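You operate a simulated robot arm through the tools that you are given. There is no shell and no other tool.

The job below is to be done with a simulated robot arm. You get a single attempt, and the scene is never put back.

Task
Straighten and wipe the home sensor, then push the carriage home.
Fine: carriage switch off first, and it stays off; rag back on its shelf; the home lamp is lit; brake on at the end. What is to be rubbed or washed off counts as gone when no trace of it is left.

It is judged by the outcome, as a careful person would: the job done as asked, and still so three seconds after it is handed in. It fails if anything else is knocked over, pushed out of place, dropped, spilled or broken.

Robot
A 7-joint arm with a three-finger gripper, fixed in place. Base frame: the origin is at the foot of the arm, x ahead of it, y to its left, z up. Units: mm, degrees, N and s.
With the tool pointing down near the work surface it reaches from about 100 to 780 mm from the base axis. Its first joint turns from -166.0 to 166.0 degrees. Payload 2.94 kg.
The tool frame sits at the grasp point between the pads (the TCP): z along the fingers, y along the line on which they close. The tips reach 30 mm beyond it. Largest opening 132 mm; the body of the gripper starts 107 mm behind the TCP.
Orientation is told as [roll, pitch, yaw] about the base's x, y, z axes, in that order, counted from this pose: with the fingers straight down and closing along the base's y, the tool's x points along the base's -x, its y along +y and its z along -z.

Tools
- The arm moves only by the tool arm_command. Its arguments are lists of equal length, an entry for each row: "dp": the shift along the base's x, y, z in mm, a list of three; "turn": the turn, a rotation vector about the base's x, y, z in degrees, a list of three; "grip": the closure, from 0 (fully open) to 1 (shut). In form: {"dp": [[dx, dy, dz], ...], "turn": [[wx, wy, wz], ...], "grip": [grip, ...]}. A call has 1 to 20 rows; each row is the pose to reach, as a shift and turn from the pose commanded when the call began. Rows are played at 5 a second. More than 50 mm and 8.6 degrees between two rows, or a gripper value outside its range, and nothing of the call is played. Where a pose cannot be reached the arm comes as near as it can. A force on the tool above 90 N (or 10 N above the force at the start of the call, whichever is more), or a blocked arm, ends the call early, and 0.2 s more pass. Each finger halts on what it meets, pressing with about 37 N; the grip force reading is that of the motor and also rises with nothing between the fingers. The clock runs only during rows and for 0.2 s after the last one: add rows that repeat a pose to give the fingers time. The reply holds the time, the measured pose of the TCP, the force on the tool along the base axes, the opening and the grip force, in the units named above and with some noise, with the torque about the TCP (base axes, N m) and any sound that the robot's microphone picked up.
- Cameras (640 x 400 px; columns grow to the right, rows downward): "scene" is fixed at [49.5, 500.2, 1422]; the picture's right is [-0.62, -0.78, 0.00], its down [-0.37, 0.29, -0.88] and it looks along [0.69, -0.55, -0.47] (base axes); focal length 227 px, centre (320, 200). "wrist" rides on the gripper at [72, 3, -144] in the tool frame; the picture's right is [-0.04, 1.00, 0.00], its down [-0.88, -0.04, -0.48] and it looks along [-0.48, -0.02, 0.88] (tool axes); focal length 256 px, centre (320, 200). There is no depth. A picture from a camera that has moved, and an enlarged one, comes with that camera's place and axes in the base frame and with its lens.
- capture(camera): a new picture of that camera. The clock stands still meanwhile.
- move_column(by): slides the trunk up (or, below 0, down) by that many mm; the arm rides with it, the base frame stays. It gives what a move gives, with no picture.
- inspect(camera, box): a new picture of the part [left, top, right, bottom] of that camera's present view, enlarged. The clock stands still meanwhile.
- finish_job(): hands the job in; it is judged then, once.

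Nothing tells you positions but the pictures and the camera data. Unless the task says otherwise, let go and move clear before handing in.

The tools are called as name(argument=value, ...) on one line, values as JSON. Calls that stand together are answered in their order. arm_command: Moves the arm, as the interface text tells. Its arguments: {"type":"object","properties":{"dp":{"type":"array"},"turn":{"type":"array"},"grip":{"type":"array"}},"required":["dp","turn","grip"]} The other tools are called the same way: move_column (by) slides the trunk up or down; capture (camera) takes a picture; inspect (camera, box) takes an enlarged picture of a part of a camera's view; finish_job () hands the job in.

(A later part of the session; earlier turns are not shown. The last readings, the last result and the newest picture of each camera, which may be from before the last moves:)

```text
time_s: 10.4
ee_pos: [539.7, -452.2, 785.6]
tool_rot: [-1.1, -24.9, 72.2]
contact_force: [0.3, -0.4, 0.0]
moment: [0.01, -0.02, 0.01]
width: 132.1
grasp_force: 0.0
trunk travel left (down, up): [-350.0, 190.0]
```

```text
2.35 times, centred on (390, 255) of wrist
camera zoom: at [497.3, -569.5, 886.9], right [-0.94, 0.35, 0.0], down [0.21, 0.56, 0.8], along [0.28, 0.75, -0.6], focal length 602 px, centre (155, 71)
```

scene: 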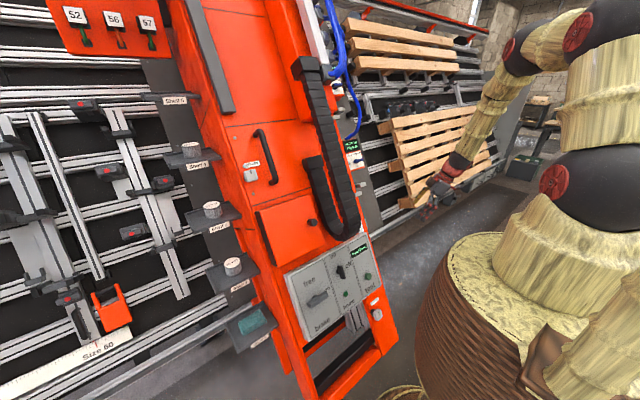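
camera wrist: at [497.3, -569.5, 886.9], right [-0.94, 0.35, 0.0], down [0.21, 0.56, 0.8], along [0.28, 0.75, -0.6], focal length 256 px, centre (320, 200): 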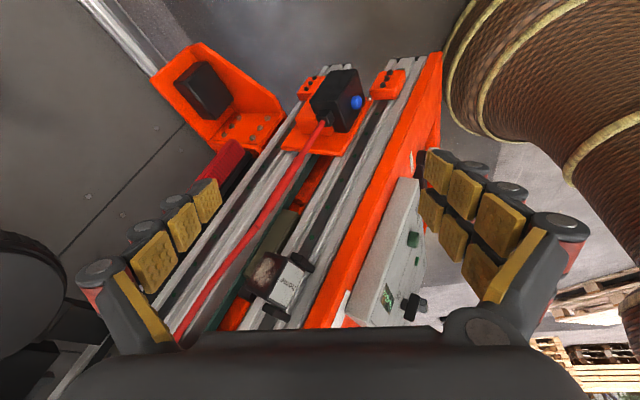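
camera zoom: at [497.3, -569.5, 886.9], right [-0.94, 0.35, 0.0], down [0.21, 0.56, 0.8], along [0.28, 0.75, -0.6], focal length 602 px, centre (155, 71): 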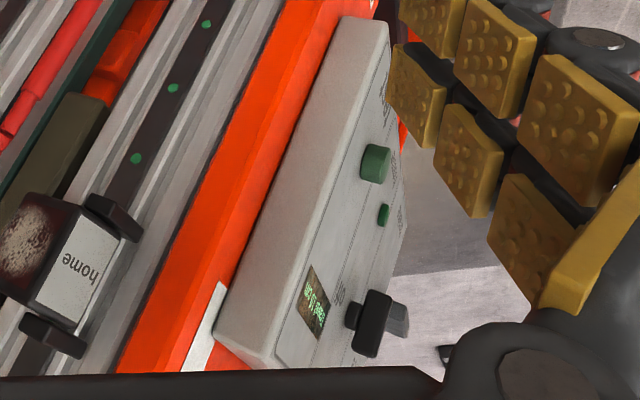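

I now see the sensor well: it carries a pale/rusty dirt patch on its -y face, with the "home" label on its outer face and black ears at each end. I'll zoom tighter to judge how it is twisted.

inspect(camera="wrist", box=[240, 240, 320, 320])

inspect(camera="wrist", box=[255, 245, 310, 290])

inspect(camera="wrist", box=[250, 280, 310, 330])

```text
5.00 times, centred on (280, 280) of wrist
camera zoom: at [497.3, -569.5, 886.9], right [-0.94, 0.35, 0.0], down [0.21, 0.56, 0.8], along [0.28, 0.75, -0.6], focal length 1280 px, centre (520, -200)
```

zoom: 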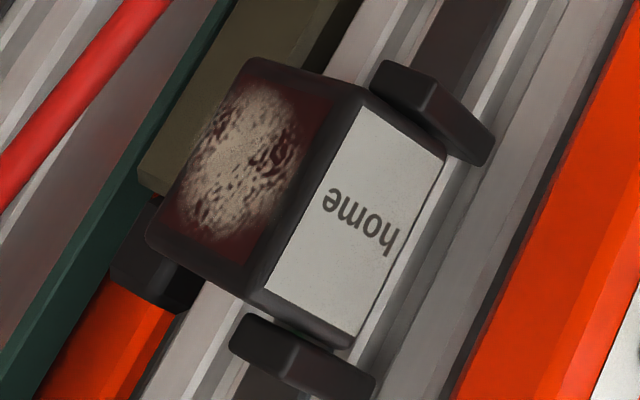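

```text
8.89 times, centred on (282, 268) of wrist
camera zoom: at [497.3, -569.5, 886.9], right [-0.94, 0.35, 0.0], down [0.21, 0.56, 0.8], along [0.28, 0.75, -0.6], focal length 2276 px, centre (653, -400)
```

zoom: 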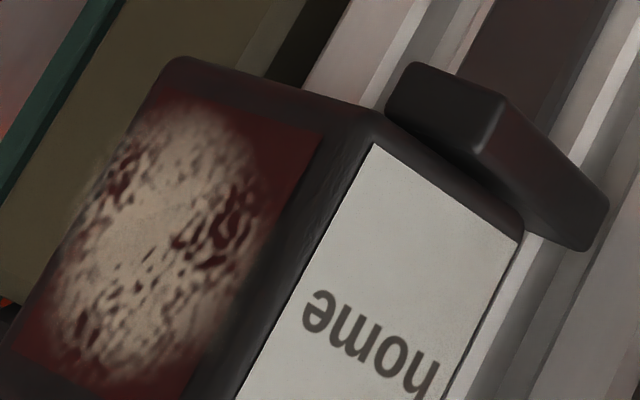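

```text
8.00 times, centred on (280, 305) of wrist
camera zoom: at [497.3, -569.5, 886.9], right [-0.94, 0.35, 0.0], down [0.21, 0.56, 0.8], along [0.28, 0.75, -0.6], focal length 2048 px, centre (640, -640)
```

zoom: 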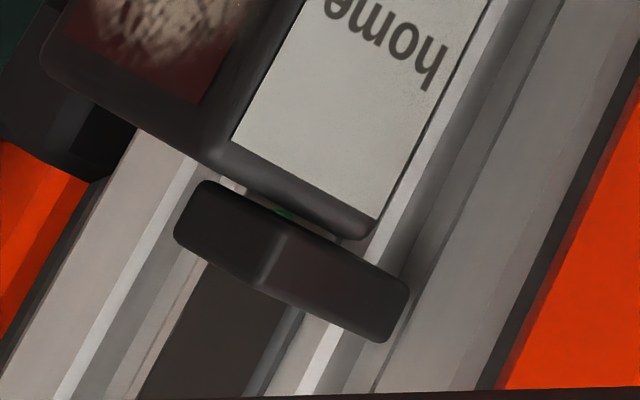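

I estimate the sensor body at y about -283 to -245 and n≈-183 in the tower's tilted frame, twisted perhaps 10–15° about the rail direction. I'll check from the opposite (+y, higher) side to confirm the twist and the gap behind it.

arm_command(dp=[[-25, 5, 40], [-50, 10, 80], [-75, 20, 120], [-100, 30, 160], [-115, 50, 200], [-125, 90, 235], [-130, 130, 260], [-135, 170, 275], [-140, 210, 285], [-140, 250, 285], [-140, 290, 285], [-140, 330, 285], [-140, 330, 285]], turn=[[0, 0, -8], [0, 0, -16], [0, 0, -24], [0, 0, -32], [0, 0, -40], [0, 0, -48], [0, 0, -56], [0, 0, -64], [0, 0, -72], [0, 0, -80], [0, 0, -88], [0, 0, -96], [0, 0, -96]], grip=[0, 0, 0, 0, 0, 0, 0, 0, 0, 0, 0, 0, 0])

capture(camera="wrist")

```text
refused: row 6 steps farther than a row can; nothing moved
```

```text
taken
camera wrist: at [497.3, -569.5, 886.9], right [-0.94, 0.35, 0.0], down [0.21, 0.56, 0.8], along [0.28, 0.75, -0.6], focal length 256 px, centre (320, 200)
```

wrist: 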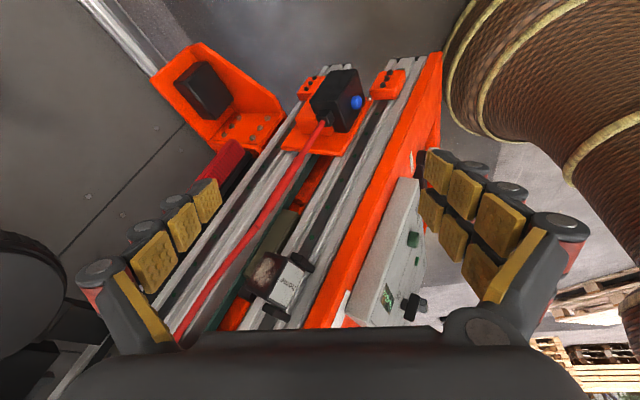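

That call was refused because one step was too long, and nothing moved. The same path in smaller steps follows.

arm_command(dp=[[-25, 5, 40], [-50, 10, 80], [-75, 20, 120], [-95, 30, 160], [-110, 50, 195], [-120, 80, 225], [-130, 115, 250], [-135, 155, 268], [-140, 195, 280], [-140, 235, 285], [-140, 275, 285], [-140, 315, 285], [-140, 330, 285], [-140, 330, 285]], turn=[[0, 0, -8], [0, 0, -16], [0, 0, -24], [0, 0, -32], [0, 0, -40], [0, 0, -48], [0, 0, -56], [0, 0, -64], [0, 0, -72], [0, 0, -80], [0, 0, -88], [0, 0, -95], [0, 0, -96], [0, 0, -96]], grip=[0, 0, 0, 0, 0, 0, 0, 0, 0, 0, 0, 0, 0, 0])

capture(camera="wrist")

```text
time_s: 13.4
ee_pos: [400.6, -119.9, 1067.0]
tool_rot: [-1.3, -24.9, -23.8]
contact_force: [1.0, 0.4, -0.1]
moment: [-0.01, -0.01, 0.02]
width: 132.0
grasp_force: 0.0
trunk travel left (down, up): [-350.0, 190.0]
```

```text
taken
camera wrist: at [288.5, -62.8, 1168.3], right [0.45, 0.89, 0.0], down [0.53, -0.27, 0.8], along [0.72, -0.36, -0.6], focal length 256 px, centre (320, 200)
```

wrist: 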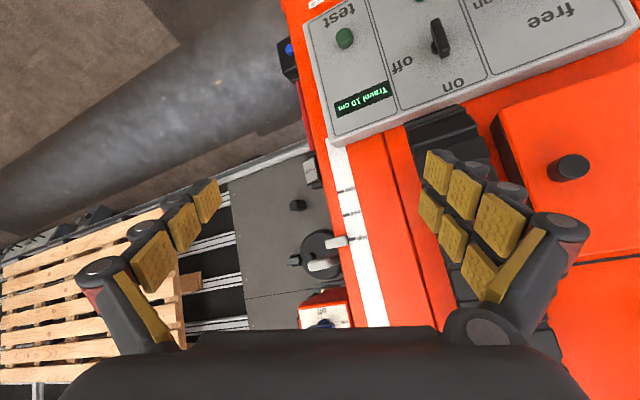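

inspect(camera="wrist", box=[270, 120, 360, 220])

inspect(camera="wrist", box=[280, 210, 380, 330])

inspect(camera="wrist", box=[300, 0, 640, 150])

inspect(camera="wrist", box=[400, 10, 480, 100])

```text
4.00 times, centred on (315, 170) of wrist
camera zoom: at [288.5, -62.8, 1168.3], right [0.45, 0.89, 0.0], down [0.53, -0.27, 0.8], along [0.72, -0.36, -0.6], focal length 1024 px, centre (340, 320)
```

zoom: 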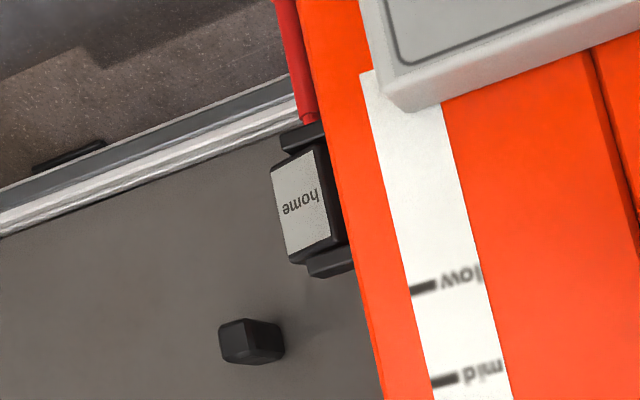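

```text
3.33 times, centred on (330, 270) of wrist
camera zoom: at [288.5, -62.8, 1168.3], right [0.45, 0.89, 0.0], down [0.53, -0.27, 0.8], along [0.72, -0.36, -0.6], focal length 853 px, centre (287, -33)
```

zoom: 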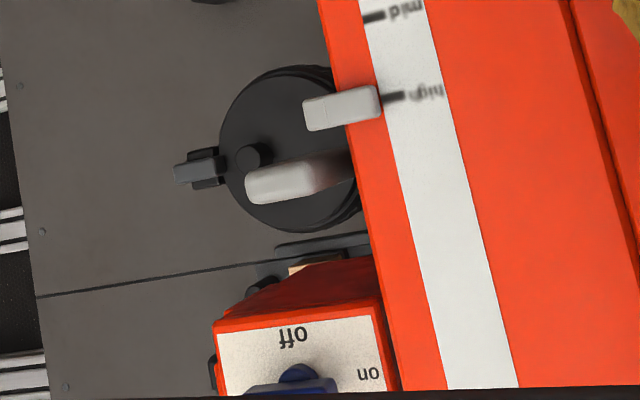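

```text
1.88 times, centred on (470, 75) of wrist
camera zoom: at [288.5, -62.8, 1168.3], right [0.45, 0.89, 0.0], down [0.53, -0.27, 0.8], along [0.72, -0.36, -0.6], focal length 482 px, centre (38, 435)
```

zoom: 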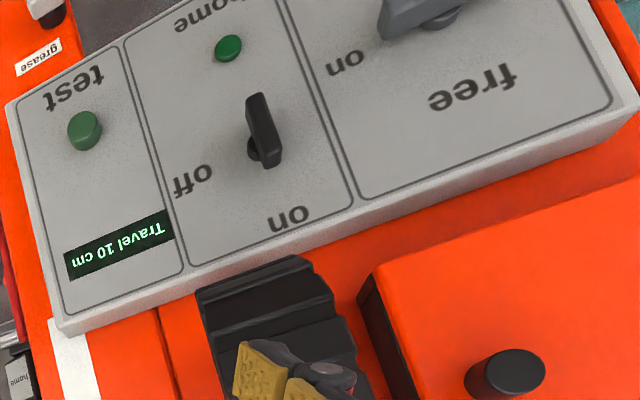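

```text
4.44 times, centred on (440, 55) of wrist
camera zoom: at [288.5, -62.8, 1168.3], right [0.45, 0.89, 0.0], down [0.53, -0.27, 0.8], along [0.72, -0.36, -0.6], focal length 1138 px, centre (-213, 844)
```

zoom: 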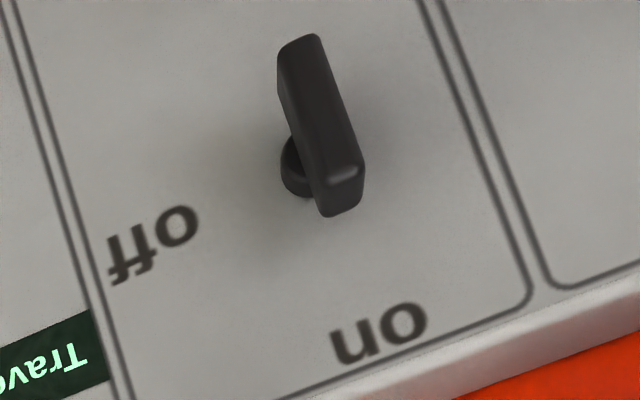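

Confirmed: relative to its ears the sensor box is twisted about 18° about the rail direction, so its lens faces partly backwards. The carriage switch's bar sits near (514, 27, 743) pointing to "on", and it has to be turned off first. I'll bring the tool square to the panel at a standoff in front of it.

arm_command(dp=[[-15, 20, -10], [-30, 45, -20], [-45, 75, -35], [-60, 105, -50], [-70, 130, -70], [-70, 145, -90], [-70, 145, -90]], turn=[[0, 0, 4], [0, 0, 8], [0, 0, 12], [0, 0, 16], [0, 0, 20], [0, 0, 23.8], [0, 0, 23.8]], grip=[0, 0, 0, 0, 0, 0, 0])

arm_command(dp=[[0, 0, -20], [0, 0, -40], [0, 0, -60], [0, 0, -80], [0, 0, -100], [0, 0, -110], [0, 0, -110]], turn=[[0, -6, 0], [0, -12, 0], [0, -18, 0], [0, -24, 0], [0, -30, 0], [0, -35, 0], [0, -35, 0]], grip=[0.2, 0.3, 0.4, 0.4, 0.4, 0.4, 0.4])

capture(camera="wrist")

capture(camera="scene")

```text
time_s: 15.0
ee_pos: [331.1, 22.3, 979.6]
tool_rot: [-1.1, -24.9, 0.1]
contact_force: [-0.2, 0.5, -0.7]
moment: [0.01, 0.01, 0.02]
width: 131.8
grasp_force: 0.0
trunk travel left (down, up): [-350.0, 190.0]
```

```text
time_s: 16.2
ee_pos: [446.8, 66.1, 932.0]
tool_rot: [10.5, -67.0, -10.2]
contact_force: [0.0, 0.7, 0.2]
moment: [0.01, -0.01, 0.0]
width: 79.1
grasp_force: 0.0
trunk travel left (down, up): [-350.0, 190.0]
stopped in row 6: the arm was blocked; the commanded pose is now the measured one
```

```text
taken
camera wrist: at [287.2, 72.0, 922.1], right [0.03, 0.99, 0.11], down [-0.1, -0.11, 0.99], along [0.99, -0.04, 0.1], focal length 256 px, centre (320, 200)
```

wrist: 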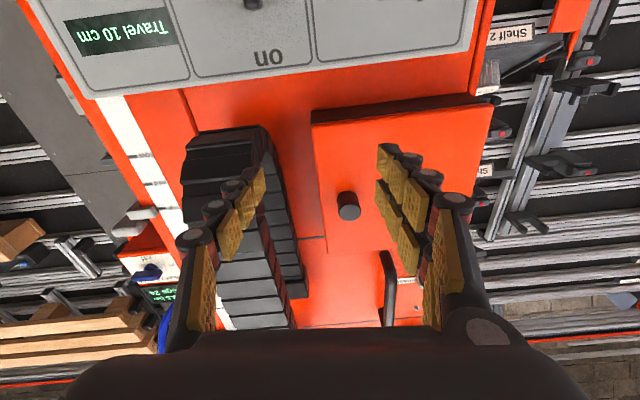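

```text
taken
```

scene: 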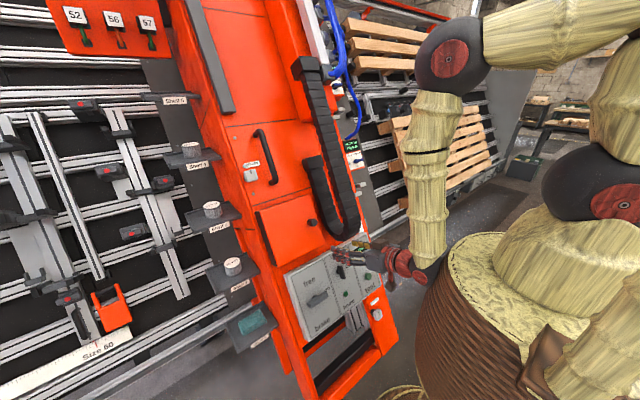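

The arm ran into its own joint limit at this height, with no contact force. The shoulder is too high for a square-on pose there, so I'll lift the hand clear and then lower the trunk for a better posture.

arm_command(dp=[[0, 0, 40], [0, 0, 80], [0, 0, 120], [0, 0, 160], [0, 0, 200], [0, 0, 200]], turn=[[0, 0, 0], [0, 0, 0], [0, 0, 0], [0, 0, 0], [0, 0, 0], [0, 0, 0]], grip=[0.4, 0.4, 0.4, 0.4, 0.4, 0.4])

```text
time_s: 17.6
ee_pos: [446.2, 66.0, 1132.3]
tool_rot: [10.3, -66.9, -10.1]
contact_force: [0.3, -0.6, -0.3]
moment: [0.0, 0.01, 0.01]
width: 79.5
grasp_force: 0.0
trunk travel left (down, up): [-350.0, 190.0]
```

move_column(by=-200)

```text
time_s: 19.8
ee_pos: [446.8, 66.3, 932.4]
tool_rot: [10.4, -66.8, -10.2]
contact_force: [-0.3, 0.4, 0.1]
moment: [-0.03, -0.01, 0.02]
width: 79.3
grasp_force: 0.0
trunk travel left (down, up): [-150.0, 390.0]
```

arm_command(dp=[[-10, 0, -30], [-20, 0, -60], [-30, -10, -90], [-37, -25, -115], [-37, -38, -129], [-37, -38, -129]], turn=[[-0.8, 1.5, 0.2], [-1.6, 3.0, 0.4], [-2.4, 4.4, 0.5], [-3.3, 5.9, 0.7], [-4.1, 7.3, 0.9], [-4.1, 7.3, 0.9]], grip=[0.4, 0.4, 0.4, 0.4, 0.4, 0.4])

capture(camera="wrist")

capture(camera="scene")

```text
time_s: 21.2
ee_pos: [421.5, 31.4, 811.5]
tool_rot: [0.5, -61.2, -0.2]
contact_force: [0.1, 0.2, -0.6]
moment: [-0.02, -0.02, -0.01]
width: 79.2
grasp_force: 0.1
trunk travel left (down, up): [-150.0, 390.0]
```

```text
taken
camera wrist: at [260.8, 34.5, 820.0], right [0.02, 1.0, 0.04], down [0.01, -0.04, 1.0], along [1.0, -0.02, -0.01], focal length 256 px, centre (320, 200)
```

wrist: 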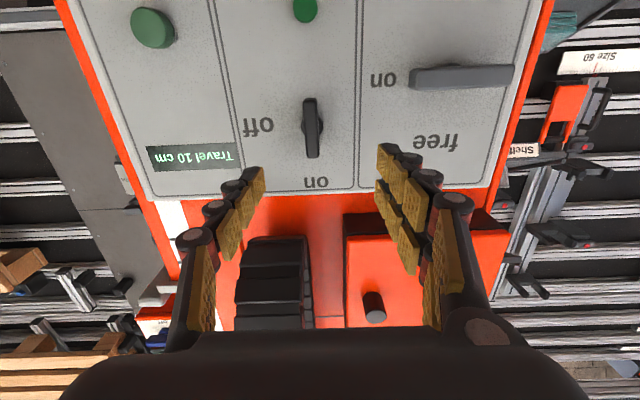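

```text
taken
```

scene: 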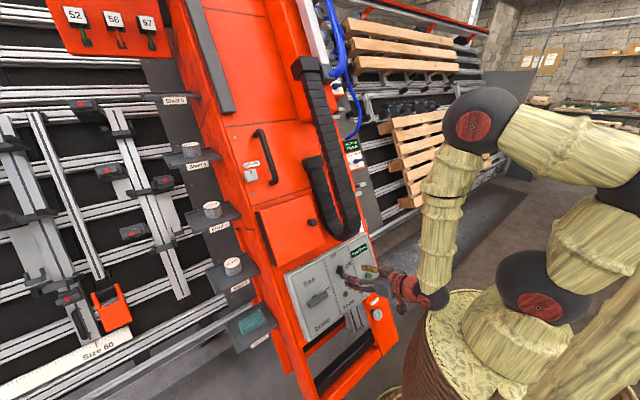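

inspect(camera="wrist", box=[240, 60, 380, 200])

inspect(camera="wrist", box=[360, 30, 560, 160])

inspect(camera="wrist", box=[220, 150, 420, 330])

inspect(camera="wrist", box=[60, 140, 260, 320])

```text
2.86 times, centred on (310, 130) of wrist
camera zoom: at [260.8, 34.5, 820.0], right [0.02, 1.0, 0.04], down [0.01, -0.04, 1.0], along [1.0, -0.02, -0.01], focal length 731 px, centre (349, 400)
```

zoom: 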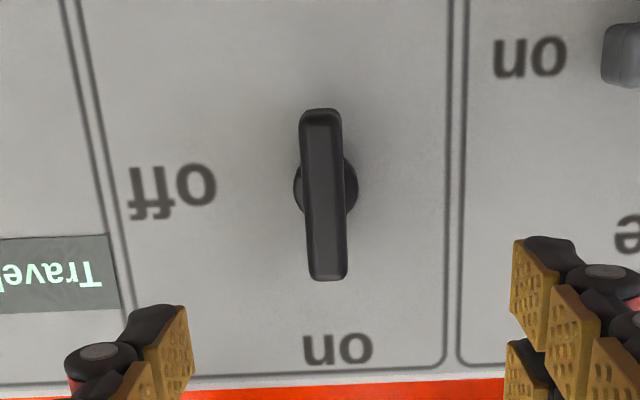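

```text
3.08 times, centred on (460, 95) of wrist
camera zoom: at [260.8, 34.5, 820.0], right [0.02, 1.0, 0.04], down [0.01, -0.04, 1.0], along [1.0, -0.02, -0.01], focal length 788 px, centre (-111, 523)
```

zoom: 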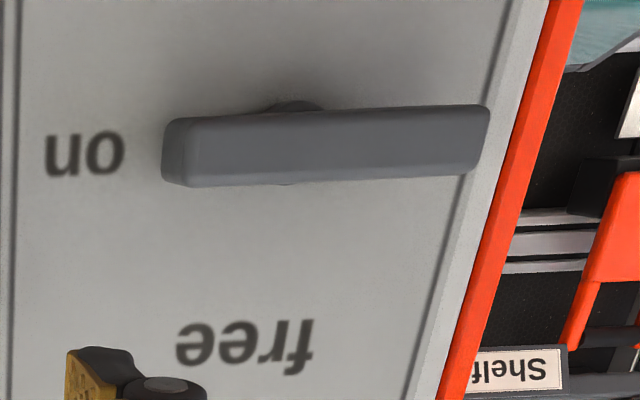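

```text
2.22 times, centred on (320, 240) of wrist
camera zoom: at [260.8, 34.5, 820.0], right [0.02, 1.0, 0.04], down [0.01, -0.04, 1.0], along [1.0, -0.02, -0.01], focal length 569 px, centre (320, 111)
```

zoom: 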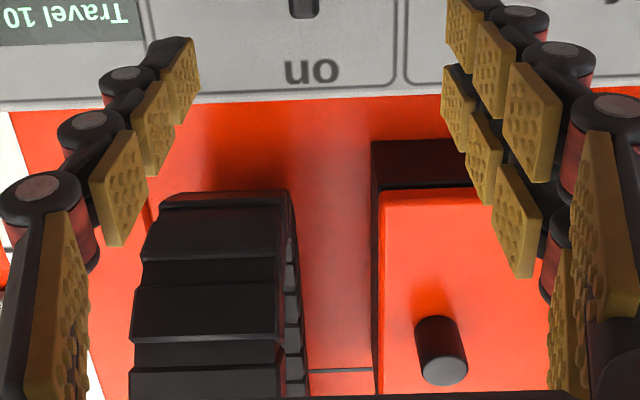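

```text
2.22 times, centred on (160, 230) of wrist
camera zoom: at [260.8, 34.5, 820.0], right [0.02, 1.0, 0.04], down [0.01, -0.04, 1.0], along [1.0, -0.02, -0.01], focal length 569 px, centre (676, 133)
```

zoom: 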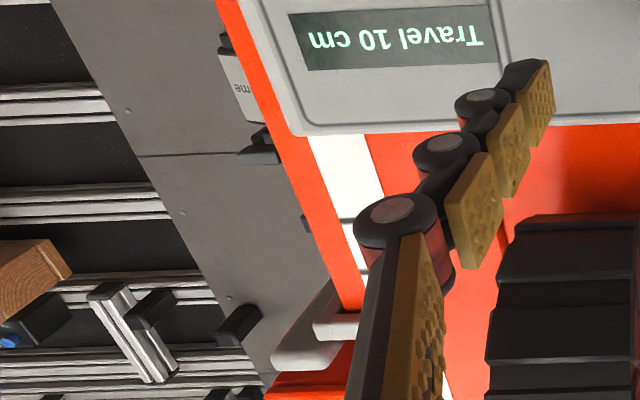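

From this square-on view the switch bar is vertical ("on"), centred near u≈903, y≈24, and stands about 30 mm off the panel face (n≈-94.5). I'll centre on it and move in partway, then check alignment.

arm_command(dp=[[8, -2, -8], [16, -4, -16], [24, -6, -23], [29.4, -7, -29.1], [29.4, -7, -29.1]], turn=[[-0.1, 0.3, 0], [-0.2, 0.6, 0.1], [-0.2, 0.9, 0.1], [-0.3, 1.2, 0.2], [-0.3, 1.2, 0.2]], grip=[0.45, 0.5, 0.55, 0.55, 0.55])

inspect(camera="wrist", box=[220, 60, 420, 260])

```text
time_s: 22.4
ee_pos: [436.7, 21.0, 773.6]
tool_rot: [-0.7, -58.5, 0.8]
contact_force: [0.2, -0.2, 0.2]
moment: [0.03, -0.01, 0.01]
width: 59.2
grasp_force: 0.2
trunk travel left (down, up): [-150.0, 390.0]
```

```text
2.00 times, centred on (320, 160) of wrist
camera zoom: at [276.6, 23.3, 787.6], right [0.02, 1.0, 0.03], down [0.05, -0.03, 1.0], along [1.0, -0.02, -0.05], focal length 512 px, centre (320, 280)
```

zoom: 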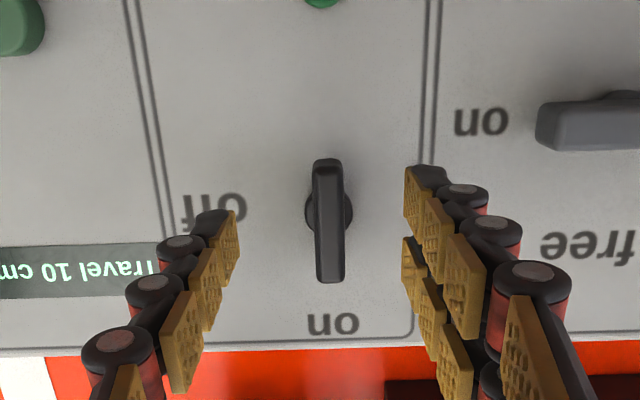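

The bar is centred at y≈24, u≈903, between the open fingers. I'll move in so the pads straddle the bar, with the tips stopping a few mm short of the panel.

arm_command(dp=[[12, 1, 0], [25, 2, -3], [37, 2.7, -9], [50, 2.7, -15], [60, 2.7, -20], [60, 2.7, -20]], turn=[[0.2, -0.4, -0.2], [0.3, -0.8, -0.3], [0.4, -1.1, -0.4], [0.5, -1.4, -0.5], [0.5, -1.4, -0.5], [0.5, -1.4, -0.5]], grip=[0.55, 0.55, 0.55, 0.55, 0.55, 0.55])

inspect(camera="wrist", box=[220, 60, 420, 260])

```text
time_s: 23.8
ee_pos: [497.5, 24.6, 753.2]
tool_rot: [0.4, -60.1, -0.4]
contact_force: [0.4, 1.0, 0.1]
moment: [0.01, 0.01, -0.01]
width: 59.4
grasp_force: 0.0
trunk travel left (down, up): [-150.0, 390.0]
```

```text
2.00 times, centred on (320, 160) of wrist
camera zoom: at [339.2, 28.2, 764.0], right [0.03, 1.0, 0.04], down [0.03, -0.04, 1.0], along [1.0, -0.02, -0.03], focal length 512 px, centre (320, 280)
```

zoom: 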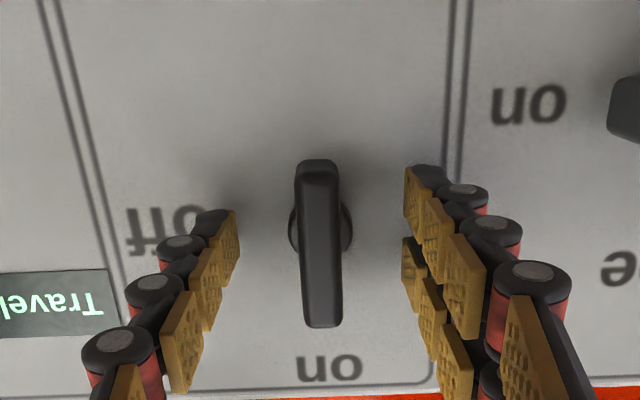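

The fingers straddle the bar with clearance to the panel. I'll close on it.

arm_command(dp=[[0, 0, 0], [0, 0, 0], [0, 0, 0], [0, 0, 0], [0, 0, 0], [0, 0, 0]], turn=[[0, 0, 0], [0, 0, 0], [0, 0, 0], [0, 0, 0], [0, 0, 0], [0, 0, 0]], grip=[0.65, 0.75, 0.85, 0.95, 1, 1])

inspect(camera="wrist", box=[220, 60, 420, 260])

```text
time_s: 25.2
ee_pos: [498.7, 23.8, 754.6]
tool_rot: [0.2, -60.1, -0.4]
contact_force: [0.2, 0.0, -1.5]
moment: [-0.18, 0.04, 0.03]
width: 13.8
grasp_force: 34.0
trunk travel left (down, up): [-150.0, 390.0]
```

```text
2.00 times, centred on (320, 160) of wrist
camera zoom: at [339.0, 28.3, 764.1], right [0.03, 1.0, 0.04], down [0.03, -0.04, 1.0], along [1.0, -0.02, -0.03], focal length 512 px, centre (320, 280)
```

zoom: 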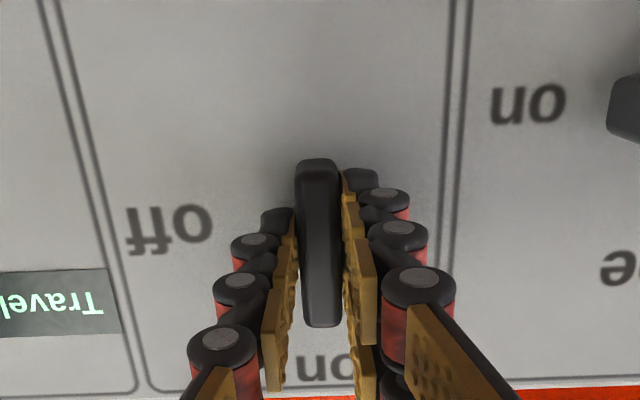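

The bar is gripped (13.8 mm). I'll turn clockwise toward "off", a third of the way first.

arm_command(dp=[[0, 0, 0], [0, 0, 0], [0, 0, 0], [0, 0, 0], [0, 0, 0]], turn=[[6.06, 0, -3.5], [12.12, 0, -7], [18.19, 0, -10.5], [24.25, 0, -14], [30.31, 0, -17.5]], grip=[1, 1, 1, 1, 1])

inspect(camera="wrist", box=[220, 60, 420, 260])

```text
time_s: 26.4
ee_pos: [497.9, 27.5, 753.9]
tool_rot: [44.6, -45.2, -54.1]
contact_force: [1.9, 40.3, -14.4]
moment: [-3.1, 0.15, 2.45]
width: 36.1
grasp_force: 44.8
trunk travel left (down, up): [-150.0, 390.0]
```

```text
2.00 times, centred on (320, 160) of wrist
camera zoom: at [345.5, 71.3, 777.3], right [0.3, 0.8, 0.52], down [-0.06, -0.53, 0.84], along [0.95, -0.29, -0.12], focal length 512 px, centre (320, 280)
```

zoom: 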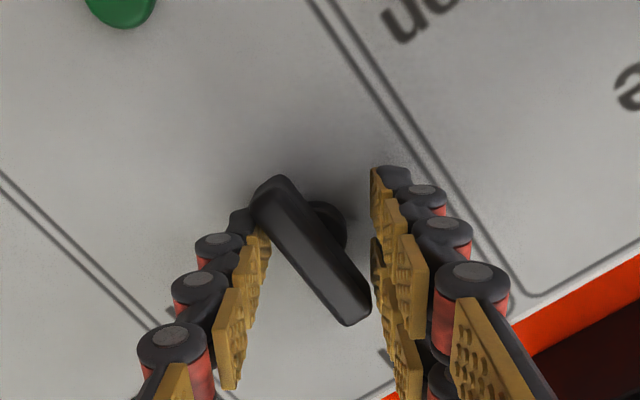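

The bar has followed only about 10° while the fingers were forced apart, so the switch is stiff. I'll hold there briefly to see if it creeps around under the grip.

arm_command(dp=[[0, 0, 0], [0, 0, 0], [0, 0, 0], [0, 0, 0]], turn=[[0, 0, 0], [0, 0, 0], [0, 0, 0], [0, 0, 0]], grip=[1, 1, 1, 1])

inspect(camera="wrist", box=[220, 60, 420, 260])

```text
time_s: 27.4
ee_pos: [498.3, 28.4, 753.9]
tool_rot: [44.6, -45.1, -54.2]
contact_force: [-0.4, 46.3, -20.3]
moment: [-2.51, 0.68, 2.31]
width: 36.3
grasp_force: 45.0
trunk travel left (down, up): [-150.0, 390.0]
```

```text
2.00 times, centred on (320, 160) of wrist
camera zoom: at [345.5, 71.3, 777.3], right [0.3, 0.8, 0.53], down [-0.06, -0.54, 0.84], along [0.95, -0.29, -0.12], focal length 512 px, centre (320, 280)
```

zoom: 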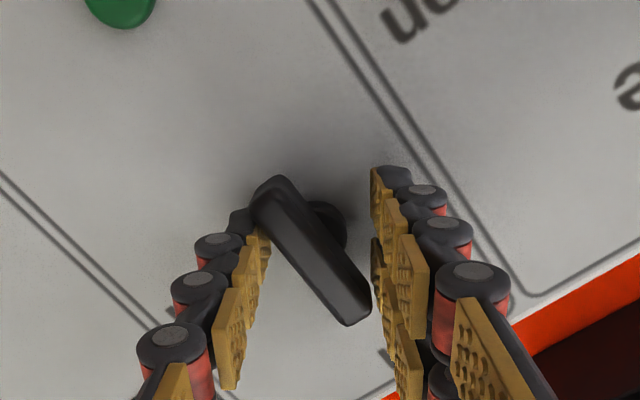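

The switch is resisting about 3 N·m at only ~10–12° of turn. I'll back off the twist, release, and see where the bar comes to rest.

arm_command(dp=[[0, 0, 0], [0, 0, 0], [0, 0, 0], [0, 0, 0], [0, 0, 0]], turn=[[-5.2, 0, 3], [-10.4, 0, 6], [-15.6, 0, 9], [-20.8, 0, 12], [-20.8, 0, 12]], grip=[0.9, 0.8, 0.7, 0.65, 0.65])

inspect(camera="wrist", box=[220, 60, 420, 260])

```text
time_s: 28.6
ee_pos: [498.2, 23.0, 754.2]
tool_rot: [18.5, -58.2, -21.8]
contact_force: [0.2, -0.5, -0.3]
moment: [0.0, 0.01, 0.01]
width: 46.1
grasp_force: 0.0
trunk travel left (down, up): [-150.0, 390.0]
```

```text
2.00 times, centred on (320, 160) of wrist
camera zoom: at [340.1, 40.8, 767.2], right [0.12, 0.97, 0.2], down [0.01, -0.21, 0.98], along [0.99, -0.12, -0.04], focal length 512 px, centre (320, 280)
```

zoom: 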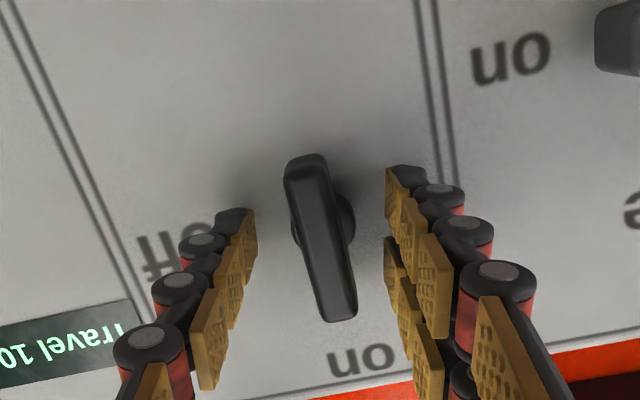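

The bar sprang back to vertical, so clockwise looks like a stop. The bar is symmetric, so "off" may be reached counter-clockwise. I'll square up, regrip and test that direction gently.

arm_command(dp=[[0, 0, 0], [0, 0, 0], [0, 0, 0], [0, 0, 0], [0, 0, 0], [0, 0, 0], [0, 0, 0]], turn=[[-4.8, 0, 2.8], [-9.5, 0, 5.5], [-9.5, 0, 5.5], [-9.5, 0, 5.5], [-9.5, 0, 5.5], [-9.5, 0, 5.5], [-9.5, 0, 5.5]], grip=[0.65, 0.65, 0.8, 0.9, 1, 1, 1])

arm_command(dp=[[0, 0, 0], [0, 0, 0], [0, 0, 0], [0, 0, 0]], turn=[[-4.33, 0, 2.5], [-8.66, 0, 5], [-13, 0, 7.5], [-17.3, 0, 10]], grip=[1, 1, 1, 1])

inspect(camera="wrist", box=[220, 60, 420, 260])

```text
time_s: 30.2
ee_pos: [498.1, 24.2, 755.0]
tool_rot: [0.2, -60.1, -0.3]
contact_force: [0.1, 3.0, 0.3]
moment: [-0.17, 0.08, 0.1]
width: 13.8
grasp_force: 38.7
trunk travel left (down, up): [-150.0, 390.0]
```

```text
time_s: 31.2
ee_pos: [498.0, 23.8, 755.1]
tool_rot: [-30.7, -54.7, 36.0]
contact_force: [-2.0, 6.4, 8.5]
moment: [-0.11, 0.6, -0.15]
width: 13.4
grasp_force: 40.0
trunk travel left (down, up): [-150.0, 390.0]
```

```text
2.00 times, centred on (320, 160) of wrist
camera zoom: at [340.3, 3.1, 767.6], right [-0.15, 0.95, -0.26], down [0.0, 0.26, 0.96], along [0.99, 0.14, -0.04], focal length 512 px, centre (320, 280)
```

zoom: 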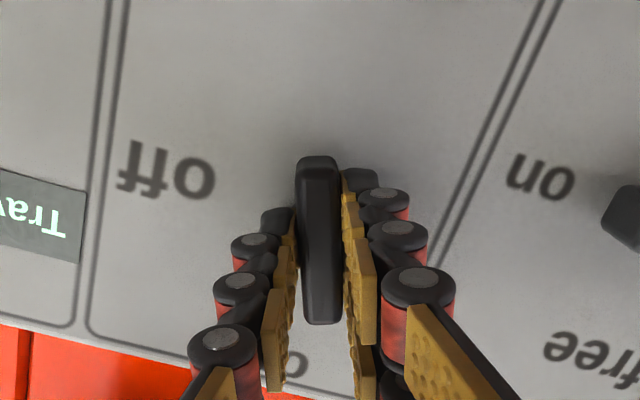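

The bar follows easily counter-clockwise with low torque. I'll carry on to the full 90°.

arm_command(dp=[[0, 0, 0], [0, 0, 0], [0, 0, 0], [0, 0, 0], [0, 0, 0]], turn=[[-6.93, 0, 4], [-13.86, 0, 8], [-20.8, 0, 12], [-27.7, 0, 16], [-34.6, 0, 20]], grip=[1, 1, 1, 1, 1])

inspect(camera="wrist", box=[220, 60, 420, 260])

```text
time_s: 32.4
ee_pos: [499.1, 23.8, 753.6]
tool_rot: [-56.5, -25.9, 73.8]
contact_force: [-2.0, 6.3, 3.1]
moment: [-0.48, 0.0, -0.99]
width: 13.8
grasp_force: 40.2
trunk travel left (down, up): [-150.0, 390.0]
```

```text
2.00 times, centred on (320, 160) of wrist
camera zoom: at [355.4, -36.6, 793.6], right [-0.42, 0.54, -0.73], down [-0.18, 0.74, 0.65], along [0.89, 0.4, -0.21], focal length 512 px, centre (320, 280)
```

zoom: 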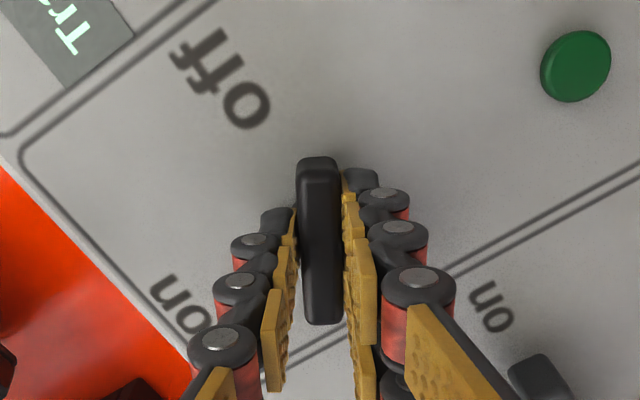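

arm_command(dp=[[0, 0, 0], [0, 0, 0], [0, 0, 0], [0, 0, 0], [0, 0, 0]], turn=[[-6.5, 0, 3.75], [-13, 0, 7.5], [-19.5, 0, 11.25], [-26, 0, 15], [-26, 0, 15]], grip=[1, 1, 1, 1, 1])

inspect(camera="wrist", box=[220, 60, 420, 260])

inspect(camera="scene", box=[270, 220, 430, 340])

```text
time_s: 33.6
ee_pos: [498.0, 23.2, 754.9]
tool_rot: [-60.1, -0.1, 90.0]
contact_force: [2.1, 3.5, -2.0]
moment: [-0.26, -0.85, -0.51]
width: 13.7
grasp_force: 40.6
trunk travel left (down, up): [-150.0, 390.0]
```

```text
2.00 times, centred on (320, 160) of wrist
camera zoom: at [373.3, -48.1, 824.6], right [-0.5, 0.05, -0.87], down [-0.39, 0.88, 0.27], along [0.77, 0.48, -0.42], focal length 512 px, centre (320, 280)
```

zoom: 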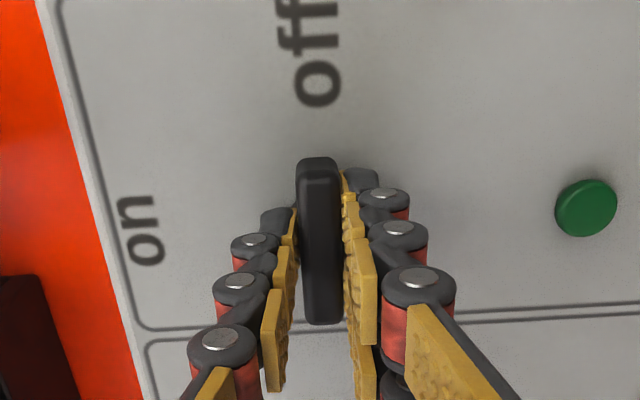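

```text
3.33 times, centred on (350, 280) of scene
camera zoom: at [49.5, 500.2, 1422.0], right [-0.62, -0.78, 0.0], down [-0.37, 0.29, -0.88], along [0.69, -0.55, -0.47], focal length 758 px, centre (220, -67)
```

zoom: 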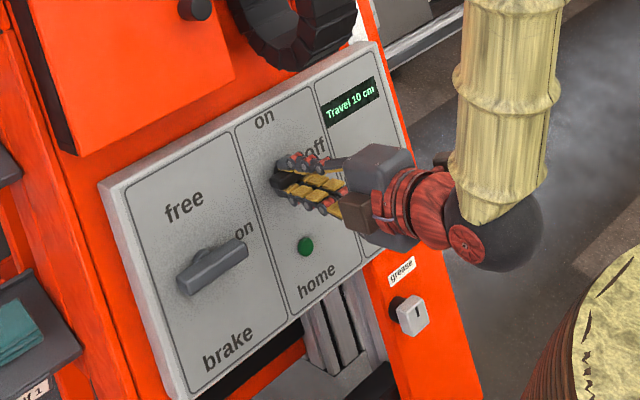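

The bar now points at "off". I'll release it and back straight out, then check the switch and the carriage's amber lamp.

arm_command(dp=[[0, 0, 0], [0, 0, 0], [0, 0, 0], [-20, 0, 12], [-45, 0, 26], [-70, 0, 40], [-70, 0, 40]], turn=[[0, 0, 0], [0, 0, 0], [0, 0, 0], [0, 0, 0], [0, 0, 0], [0, 0, 0], [0, 0, 0]], grip=[0.9, 0.75, 0.6, 0.6, 0.6, 0.6, 0.6])

capture(camera="wrist")

inspect(camera="scene", box=[270, 220, 430, 340])

```text
time_s: 35.2
ee_pos: [434.3, 23.7, 800.6]
tool_rot: [-60.9, -0.3, 90.1]
contact_force: [-0.9, -0.3, -0.1]
moment: [-0.02, -0.03, 0.0]
width: 52.9
grasp_force: 0.0
trunk travel left (down, up): [-150.0, 390.0]
```

```text
taken
camera wrist: at [307.4, -47.6, 868.6], right [-0.49, 0.05, -0.87], down [-0.4, 0.88, 0.27], along [0.78, 0.48, -0.41], focal length 256 px, centre (320, 200)
```

wrist: 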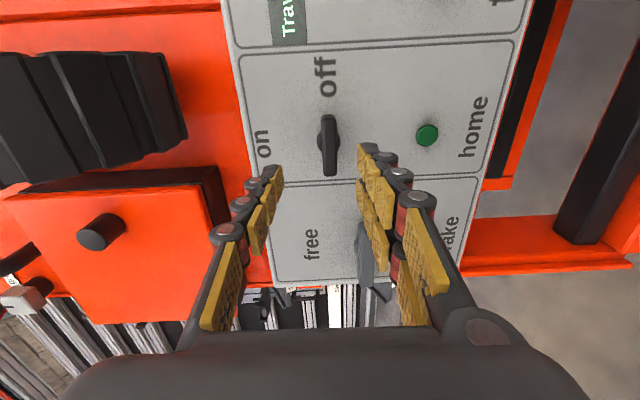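

```text
3.33 times, centred on (350, 280) of scene
camera zoom: at [49.5, 500.2, 1422.0], right [-0.62, -0.78, 0.0], down [-0.37, 0.29, -0.88], along [0.69, -0.55, -0.47], focal length 758 px, centre (220, -67)
```

zoom: 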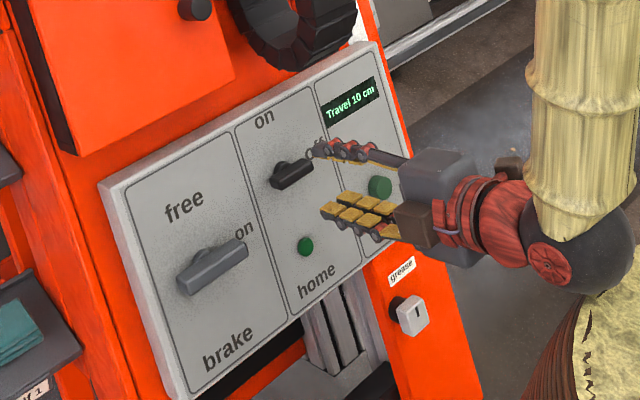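

The switch stays at "off". Next I'll straighten the sensor by pressing the flat outer side of a closed finger against its lens side, so I'll rotate the tool back and move across to the -y side, clear of the panel.

arm_command(dp=[[2, -10, -2], [4, -25, -4], [6, -40, -6], [8, -55, -8], [10, -70, -10], [10, -90, -10], [10, -110, -10], [10, -130, -10], [10, -150, -10], [10, -170, -10], [10, -190, -10], [10, -190, -10]], turn=[[7.08, 0, -4.09], [14.17, 0, -8.18], [21.25, 0, -12.27], [28.34, 0, -16.36], [35.42, 0, -20.45], [42.5, 0, -24.54], [49.6, 0, -28.63], [56.67, 0, -32.72], [63.76, 0, -36.8], [70.84, 0, -40.9], [77.9, 0, -45], [77.9, 0, -45]], grip=[0.7, 0.8, 0.9, 1, 1, 1, 1, 1, 1, 1, 1, 1])

capture(camera="wrist")

```text
time_s: 37.8
ee_pos: [438.8, -164.6, 783.3]
tool_rot: [0.5, -60.2, -0.7]
contact_force: [0.3, 0.0, 0.4]
moment: [0.03, -0.06, 0.0]
width: 0.0
grasp_force: 28.1
trunk travel left (down, up): [-150.0, 390.0]
```

```text
taken
camera wrist: at [279.2, -161.4, 795.0], right [0.03, 1.0, 0.04], down [0.03, -0.04, 1.0], along [1.0, -0.02, -0.03], focal length 256 px, centre (320, 200)
```

wrist: 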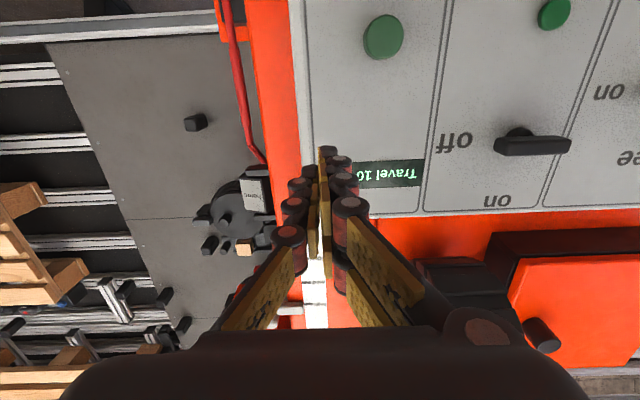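

inspect(camera="wrist", box=[210, 140, 310, 240])

inspect(camera="wrist", box=[200, 220, 340, 340])

```text
4.00 times, centred on (260, 190) of wrist
camera zoom: at [279.2, -161.4, 795.0], right [0.03, 1.0, 0.04], down [0.03, -0.04, 1.0], along [1.0, -0.02, -0.03], focal length 1024 px, centre (560, 240)
```

zoom: 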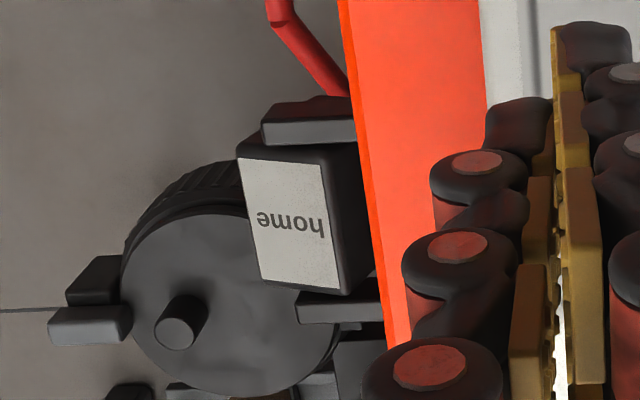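

```text
3.33 times, centred on (270, 280) of wrist
camera zoom: at [279.2, -161.4, 795.0], right [0.03, 1.0, 0.04], down [0.03, -0.04, 1.0], along [1.0, -0.02, -0.03], focal length 853 px, centre (487, -67)
```

zoom: 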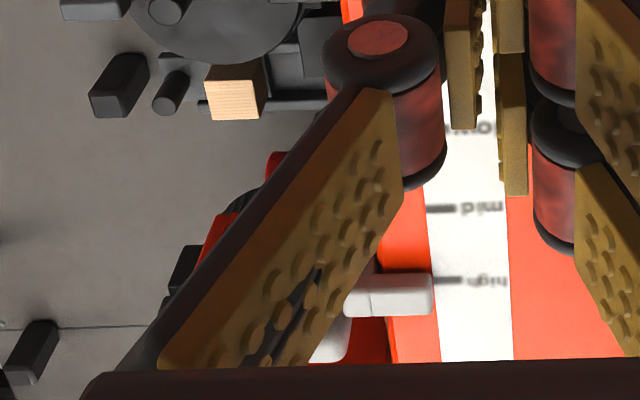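

Ears look square while the label is tilted, confirming the twist. I'll move to a standoff outboard of the sensor (y≈-315) and line up to go in beside the lens.

arm_command(dp=[[5, -40, 15], [15, -80, 35], [28, -115, 55], [40, -140, 75], [52, -149, 87], [52, -149, 87]], turn=[[0, 0, 0], [0, 0, 0], [0, 0, 0], [0, 0, 0], [0, 0, 0], [0, 0, 0]], grip=[1, 1, 1, 1, 1, 1])

capture(camera="wrist")

capture(camera="scene")

```text
time_s: 39.2
ee_pos: [492.3, -315.5, 869.5]
tool_rot: [0.3, -60.1, -0.5]
contact_force: [0.4, -0.1, 0.6]
moment: [-0.01, 0.03, -0.01]
width: 0.0
grasp_force: 28.9
trunk travel left (down, up): [-150.0, 390.0]
```

```text
taken
camera wrist: at [331.7, -311.6, 879.3], right [0.03, 1.0, 0.04], down [0.03, -0.04, 1.0], along [1.0, -0.02, -0.03], focal length 256 px, centre (320, 200)
```

wrist: 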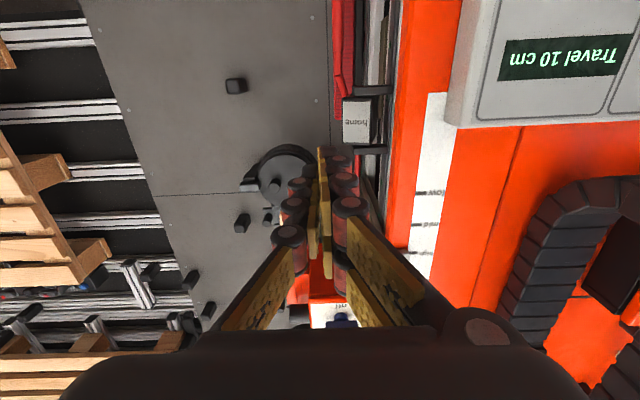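

```text
taken
```

scene: 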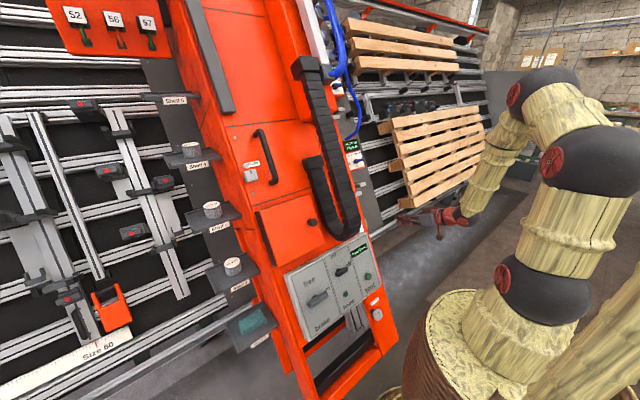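

inspect(camera="wrist", box=[310, 70, 430, 170])

inspect(camera="wrist", box=[250, 130, 450, 330])

```text
4.00 times, centred on (370, 120) of wrist
camera zoom: at [331.7, -311.6, 879.3], right [0.03, 1.0, 0.04], down [0.03, -0.04, 1.0], along [1.0, -0.02, -0.03], focal length 1024 px, centre (120, 520)
```

zoom: 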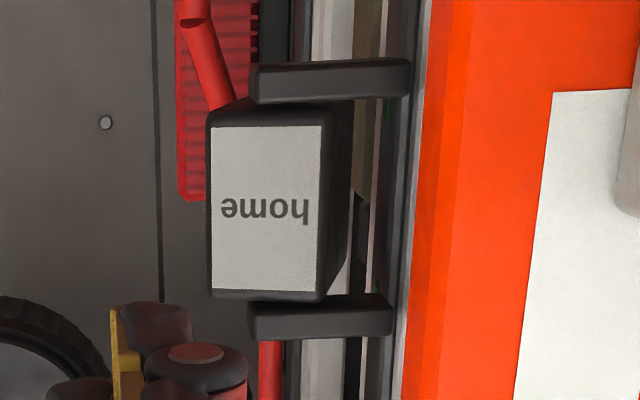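

```text
2.00 times, centred on (350, 230) of wrist
camera zoom: at [331.7, -311.6, 879.3], right [0.03, 1.0, 0.04], down [0.03, -0.04, 1.0], along [1.0, -0.02, -0.03], focal length 512 px, centre (260, 140)
```

zoom: 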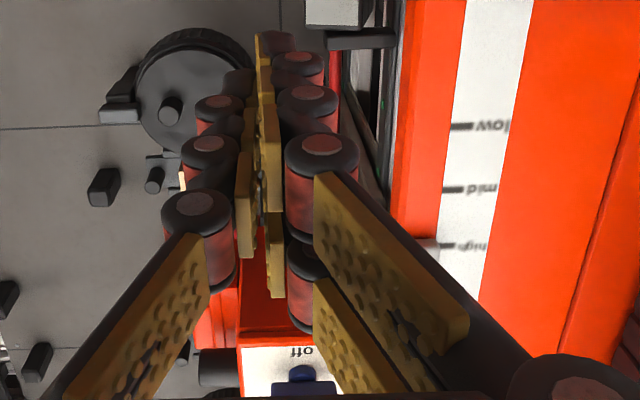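

The twist is clear: the box should end with its lens flat at about y≈-277. I'll go in at y≈-322 so the closed fingers pass beside the box with clearance, in two stages.

arm_command(dp=[[30, -7, -17.5], [62, -7, -36], [95, -7, -55], [95, -7, -55]], turn=[[0, 0, 0], [0, 0, 0], [0, 0, 0], [0, 0, 0]], grip=[1, 1, 1, 1])

inspect(camera="wrist", box=[220, 60, 460, 300])

```text
time_s: 40.2
ee_pos: [585.9, -322.8, 818.3]
tool_rot: [0.3, -60.1, -0.5]
contact_force: [0.2, 0.3, -0.3]
moment: [0.0, -0.05, 0.0]
width: 0.0
grasp_force: 28.9
trunk travel left (down, up): [-150.0, 390.0]
```

```text
1.67 times, centred on (340, 180) of wrist
camera zoom: at [426.2, -318.4, 828.1], right [0.03, 1.0, 0.04], down [0.03, -0.04, 1.0], along [1.0, -0.02, -0.03], focal length 427 px, centre (287, 233)
```

zoom: 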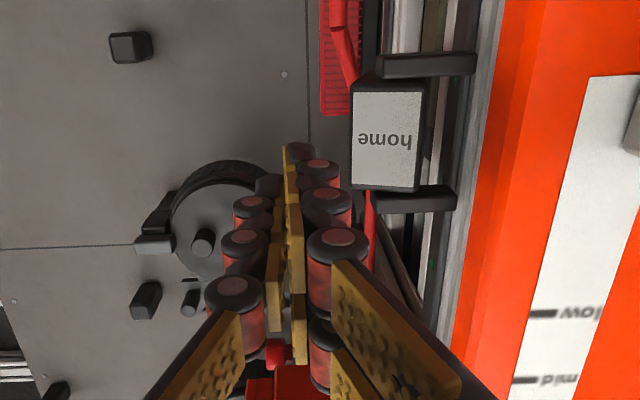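

arm_command(dp=[[30, 0, -17.3], [60, 0, -34.6], [92, 0, -53], [92, 0, -53]], turn=[[0, 0, 0], [0, 0, 0], [0, 0, 0], [0, 0, 0]], grip=[1, 1, 1, 1])

inspect(camera="wrist", box=[220, 60, 460, 300])

```text
time_s: 41.2
ee_pos: [676.6, -322.6, 763.5]
tool_rot: [0.3, -60.1, -0.5]
contact_force: [0.0, -0.7, -0.6]
moment: [-0.03, -0.06, 0.01]
width: 0.0
grasp_force: 29.0
trunk travel left (down, up): [-150.0, 390.0]
```

```text
1.67 times, centred on (340, 180) of wrist
camera zoom: at [516.6, -318.7, 774.5], right [0.03, 1.0, 0.04], down [0.03, -0.04, 1.0], along [1.0, -0.02, -0.03], focal length 427 px, centre (287, 233)
```

zoom: 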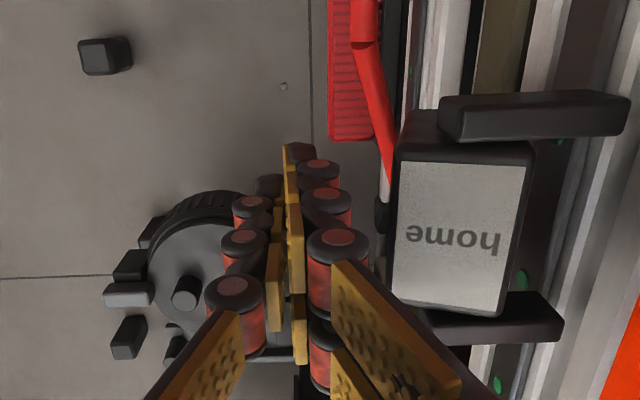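

I'm alongside the lens. Now pressing toward +y in small steps, watching force.

arm_command(dp=[[0, 6, 0], [0, 12, 0], [0, 18, 0], [0, 22, 0], [0, 22, 0]], turn=[[0, 0, 0], [0, 0, 0], [0, 0, 0], [0, 0, 0], [0, 0, 0]], grip=[1, 1, 1, 1, 1])

inspect(camera="wrist", box=[220, 60, 460, 300])

```text
time_s: 42.4
ee_pos: [676.1, -307.1, 764.7]
tool_rot: [0.5, -60.3, -1.1]
contact_force: [-5.5, -56.2, -5.7]
moment: [0.26, -0.14, 1.18]
width: 0.0
grasp_force: 28.8
trunk travel left (down, up): [-150.0, 390.0]
```

```text
1.67 times, centred on (340, 180) of wrist
camera zoom: at [517.6, -301.6, 774.4], right [0.03, 1.0, 0.04], down [0.02, -0.04, 1.0], along [1.0, -0.03, -0.02], focal length 427 px, centre (287, 233)
```

zoom: 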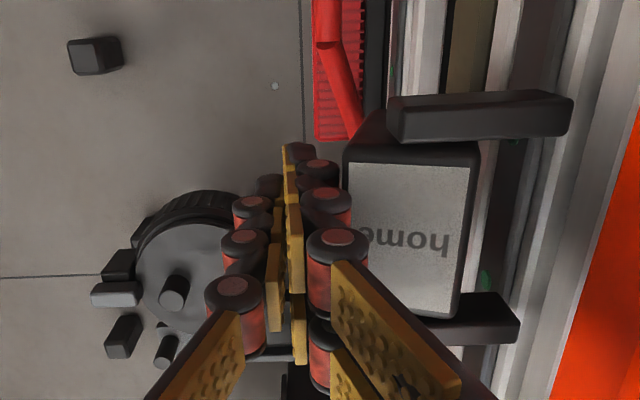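

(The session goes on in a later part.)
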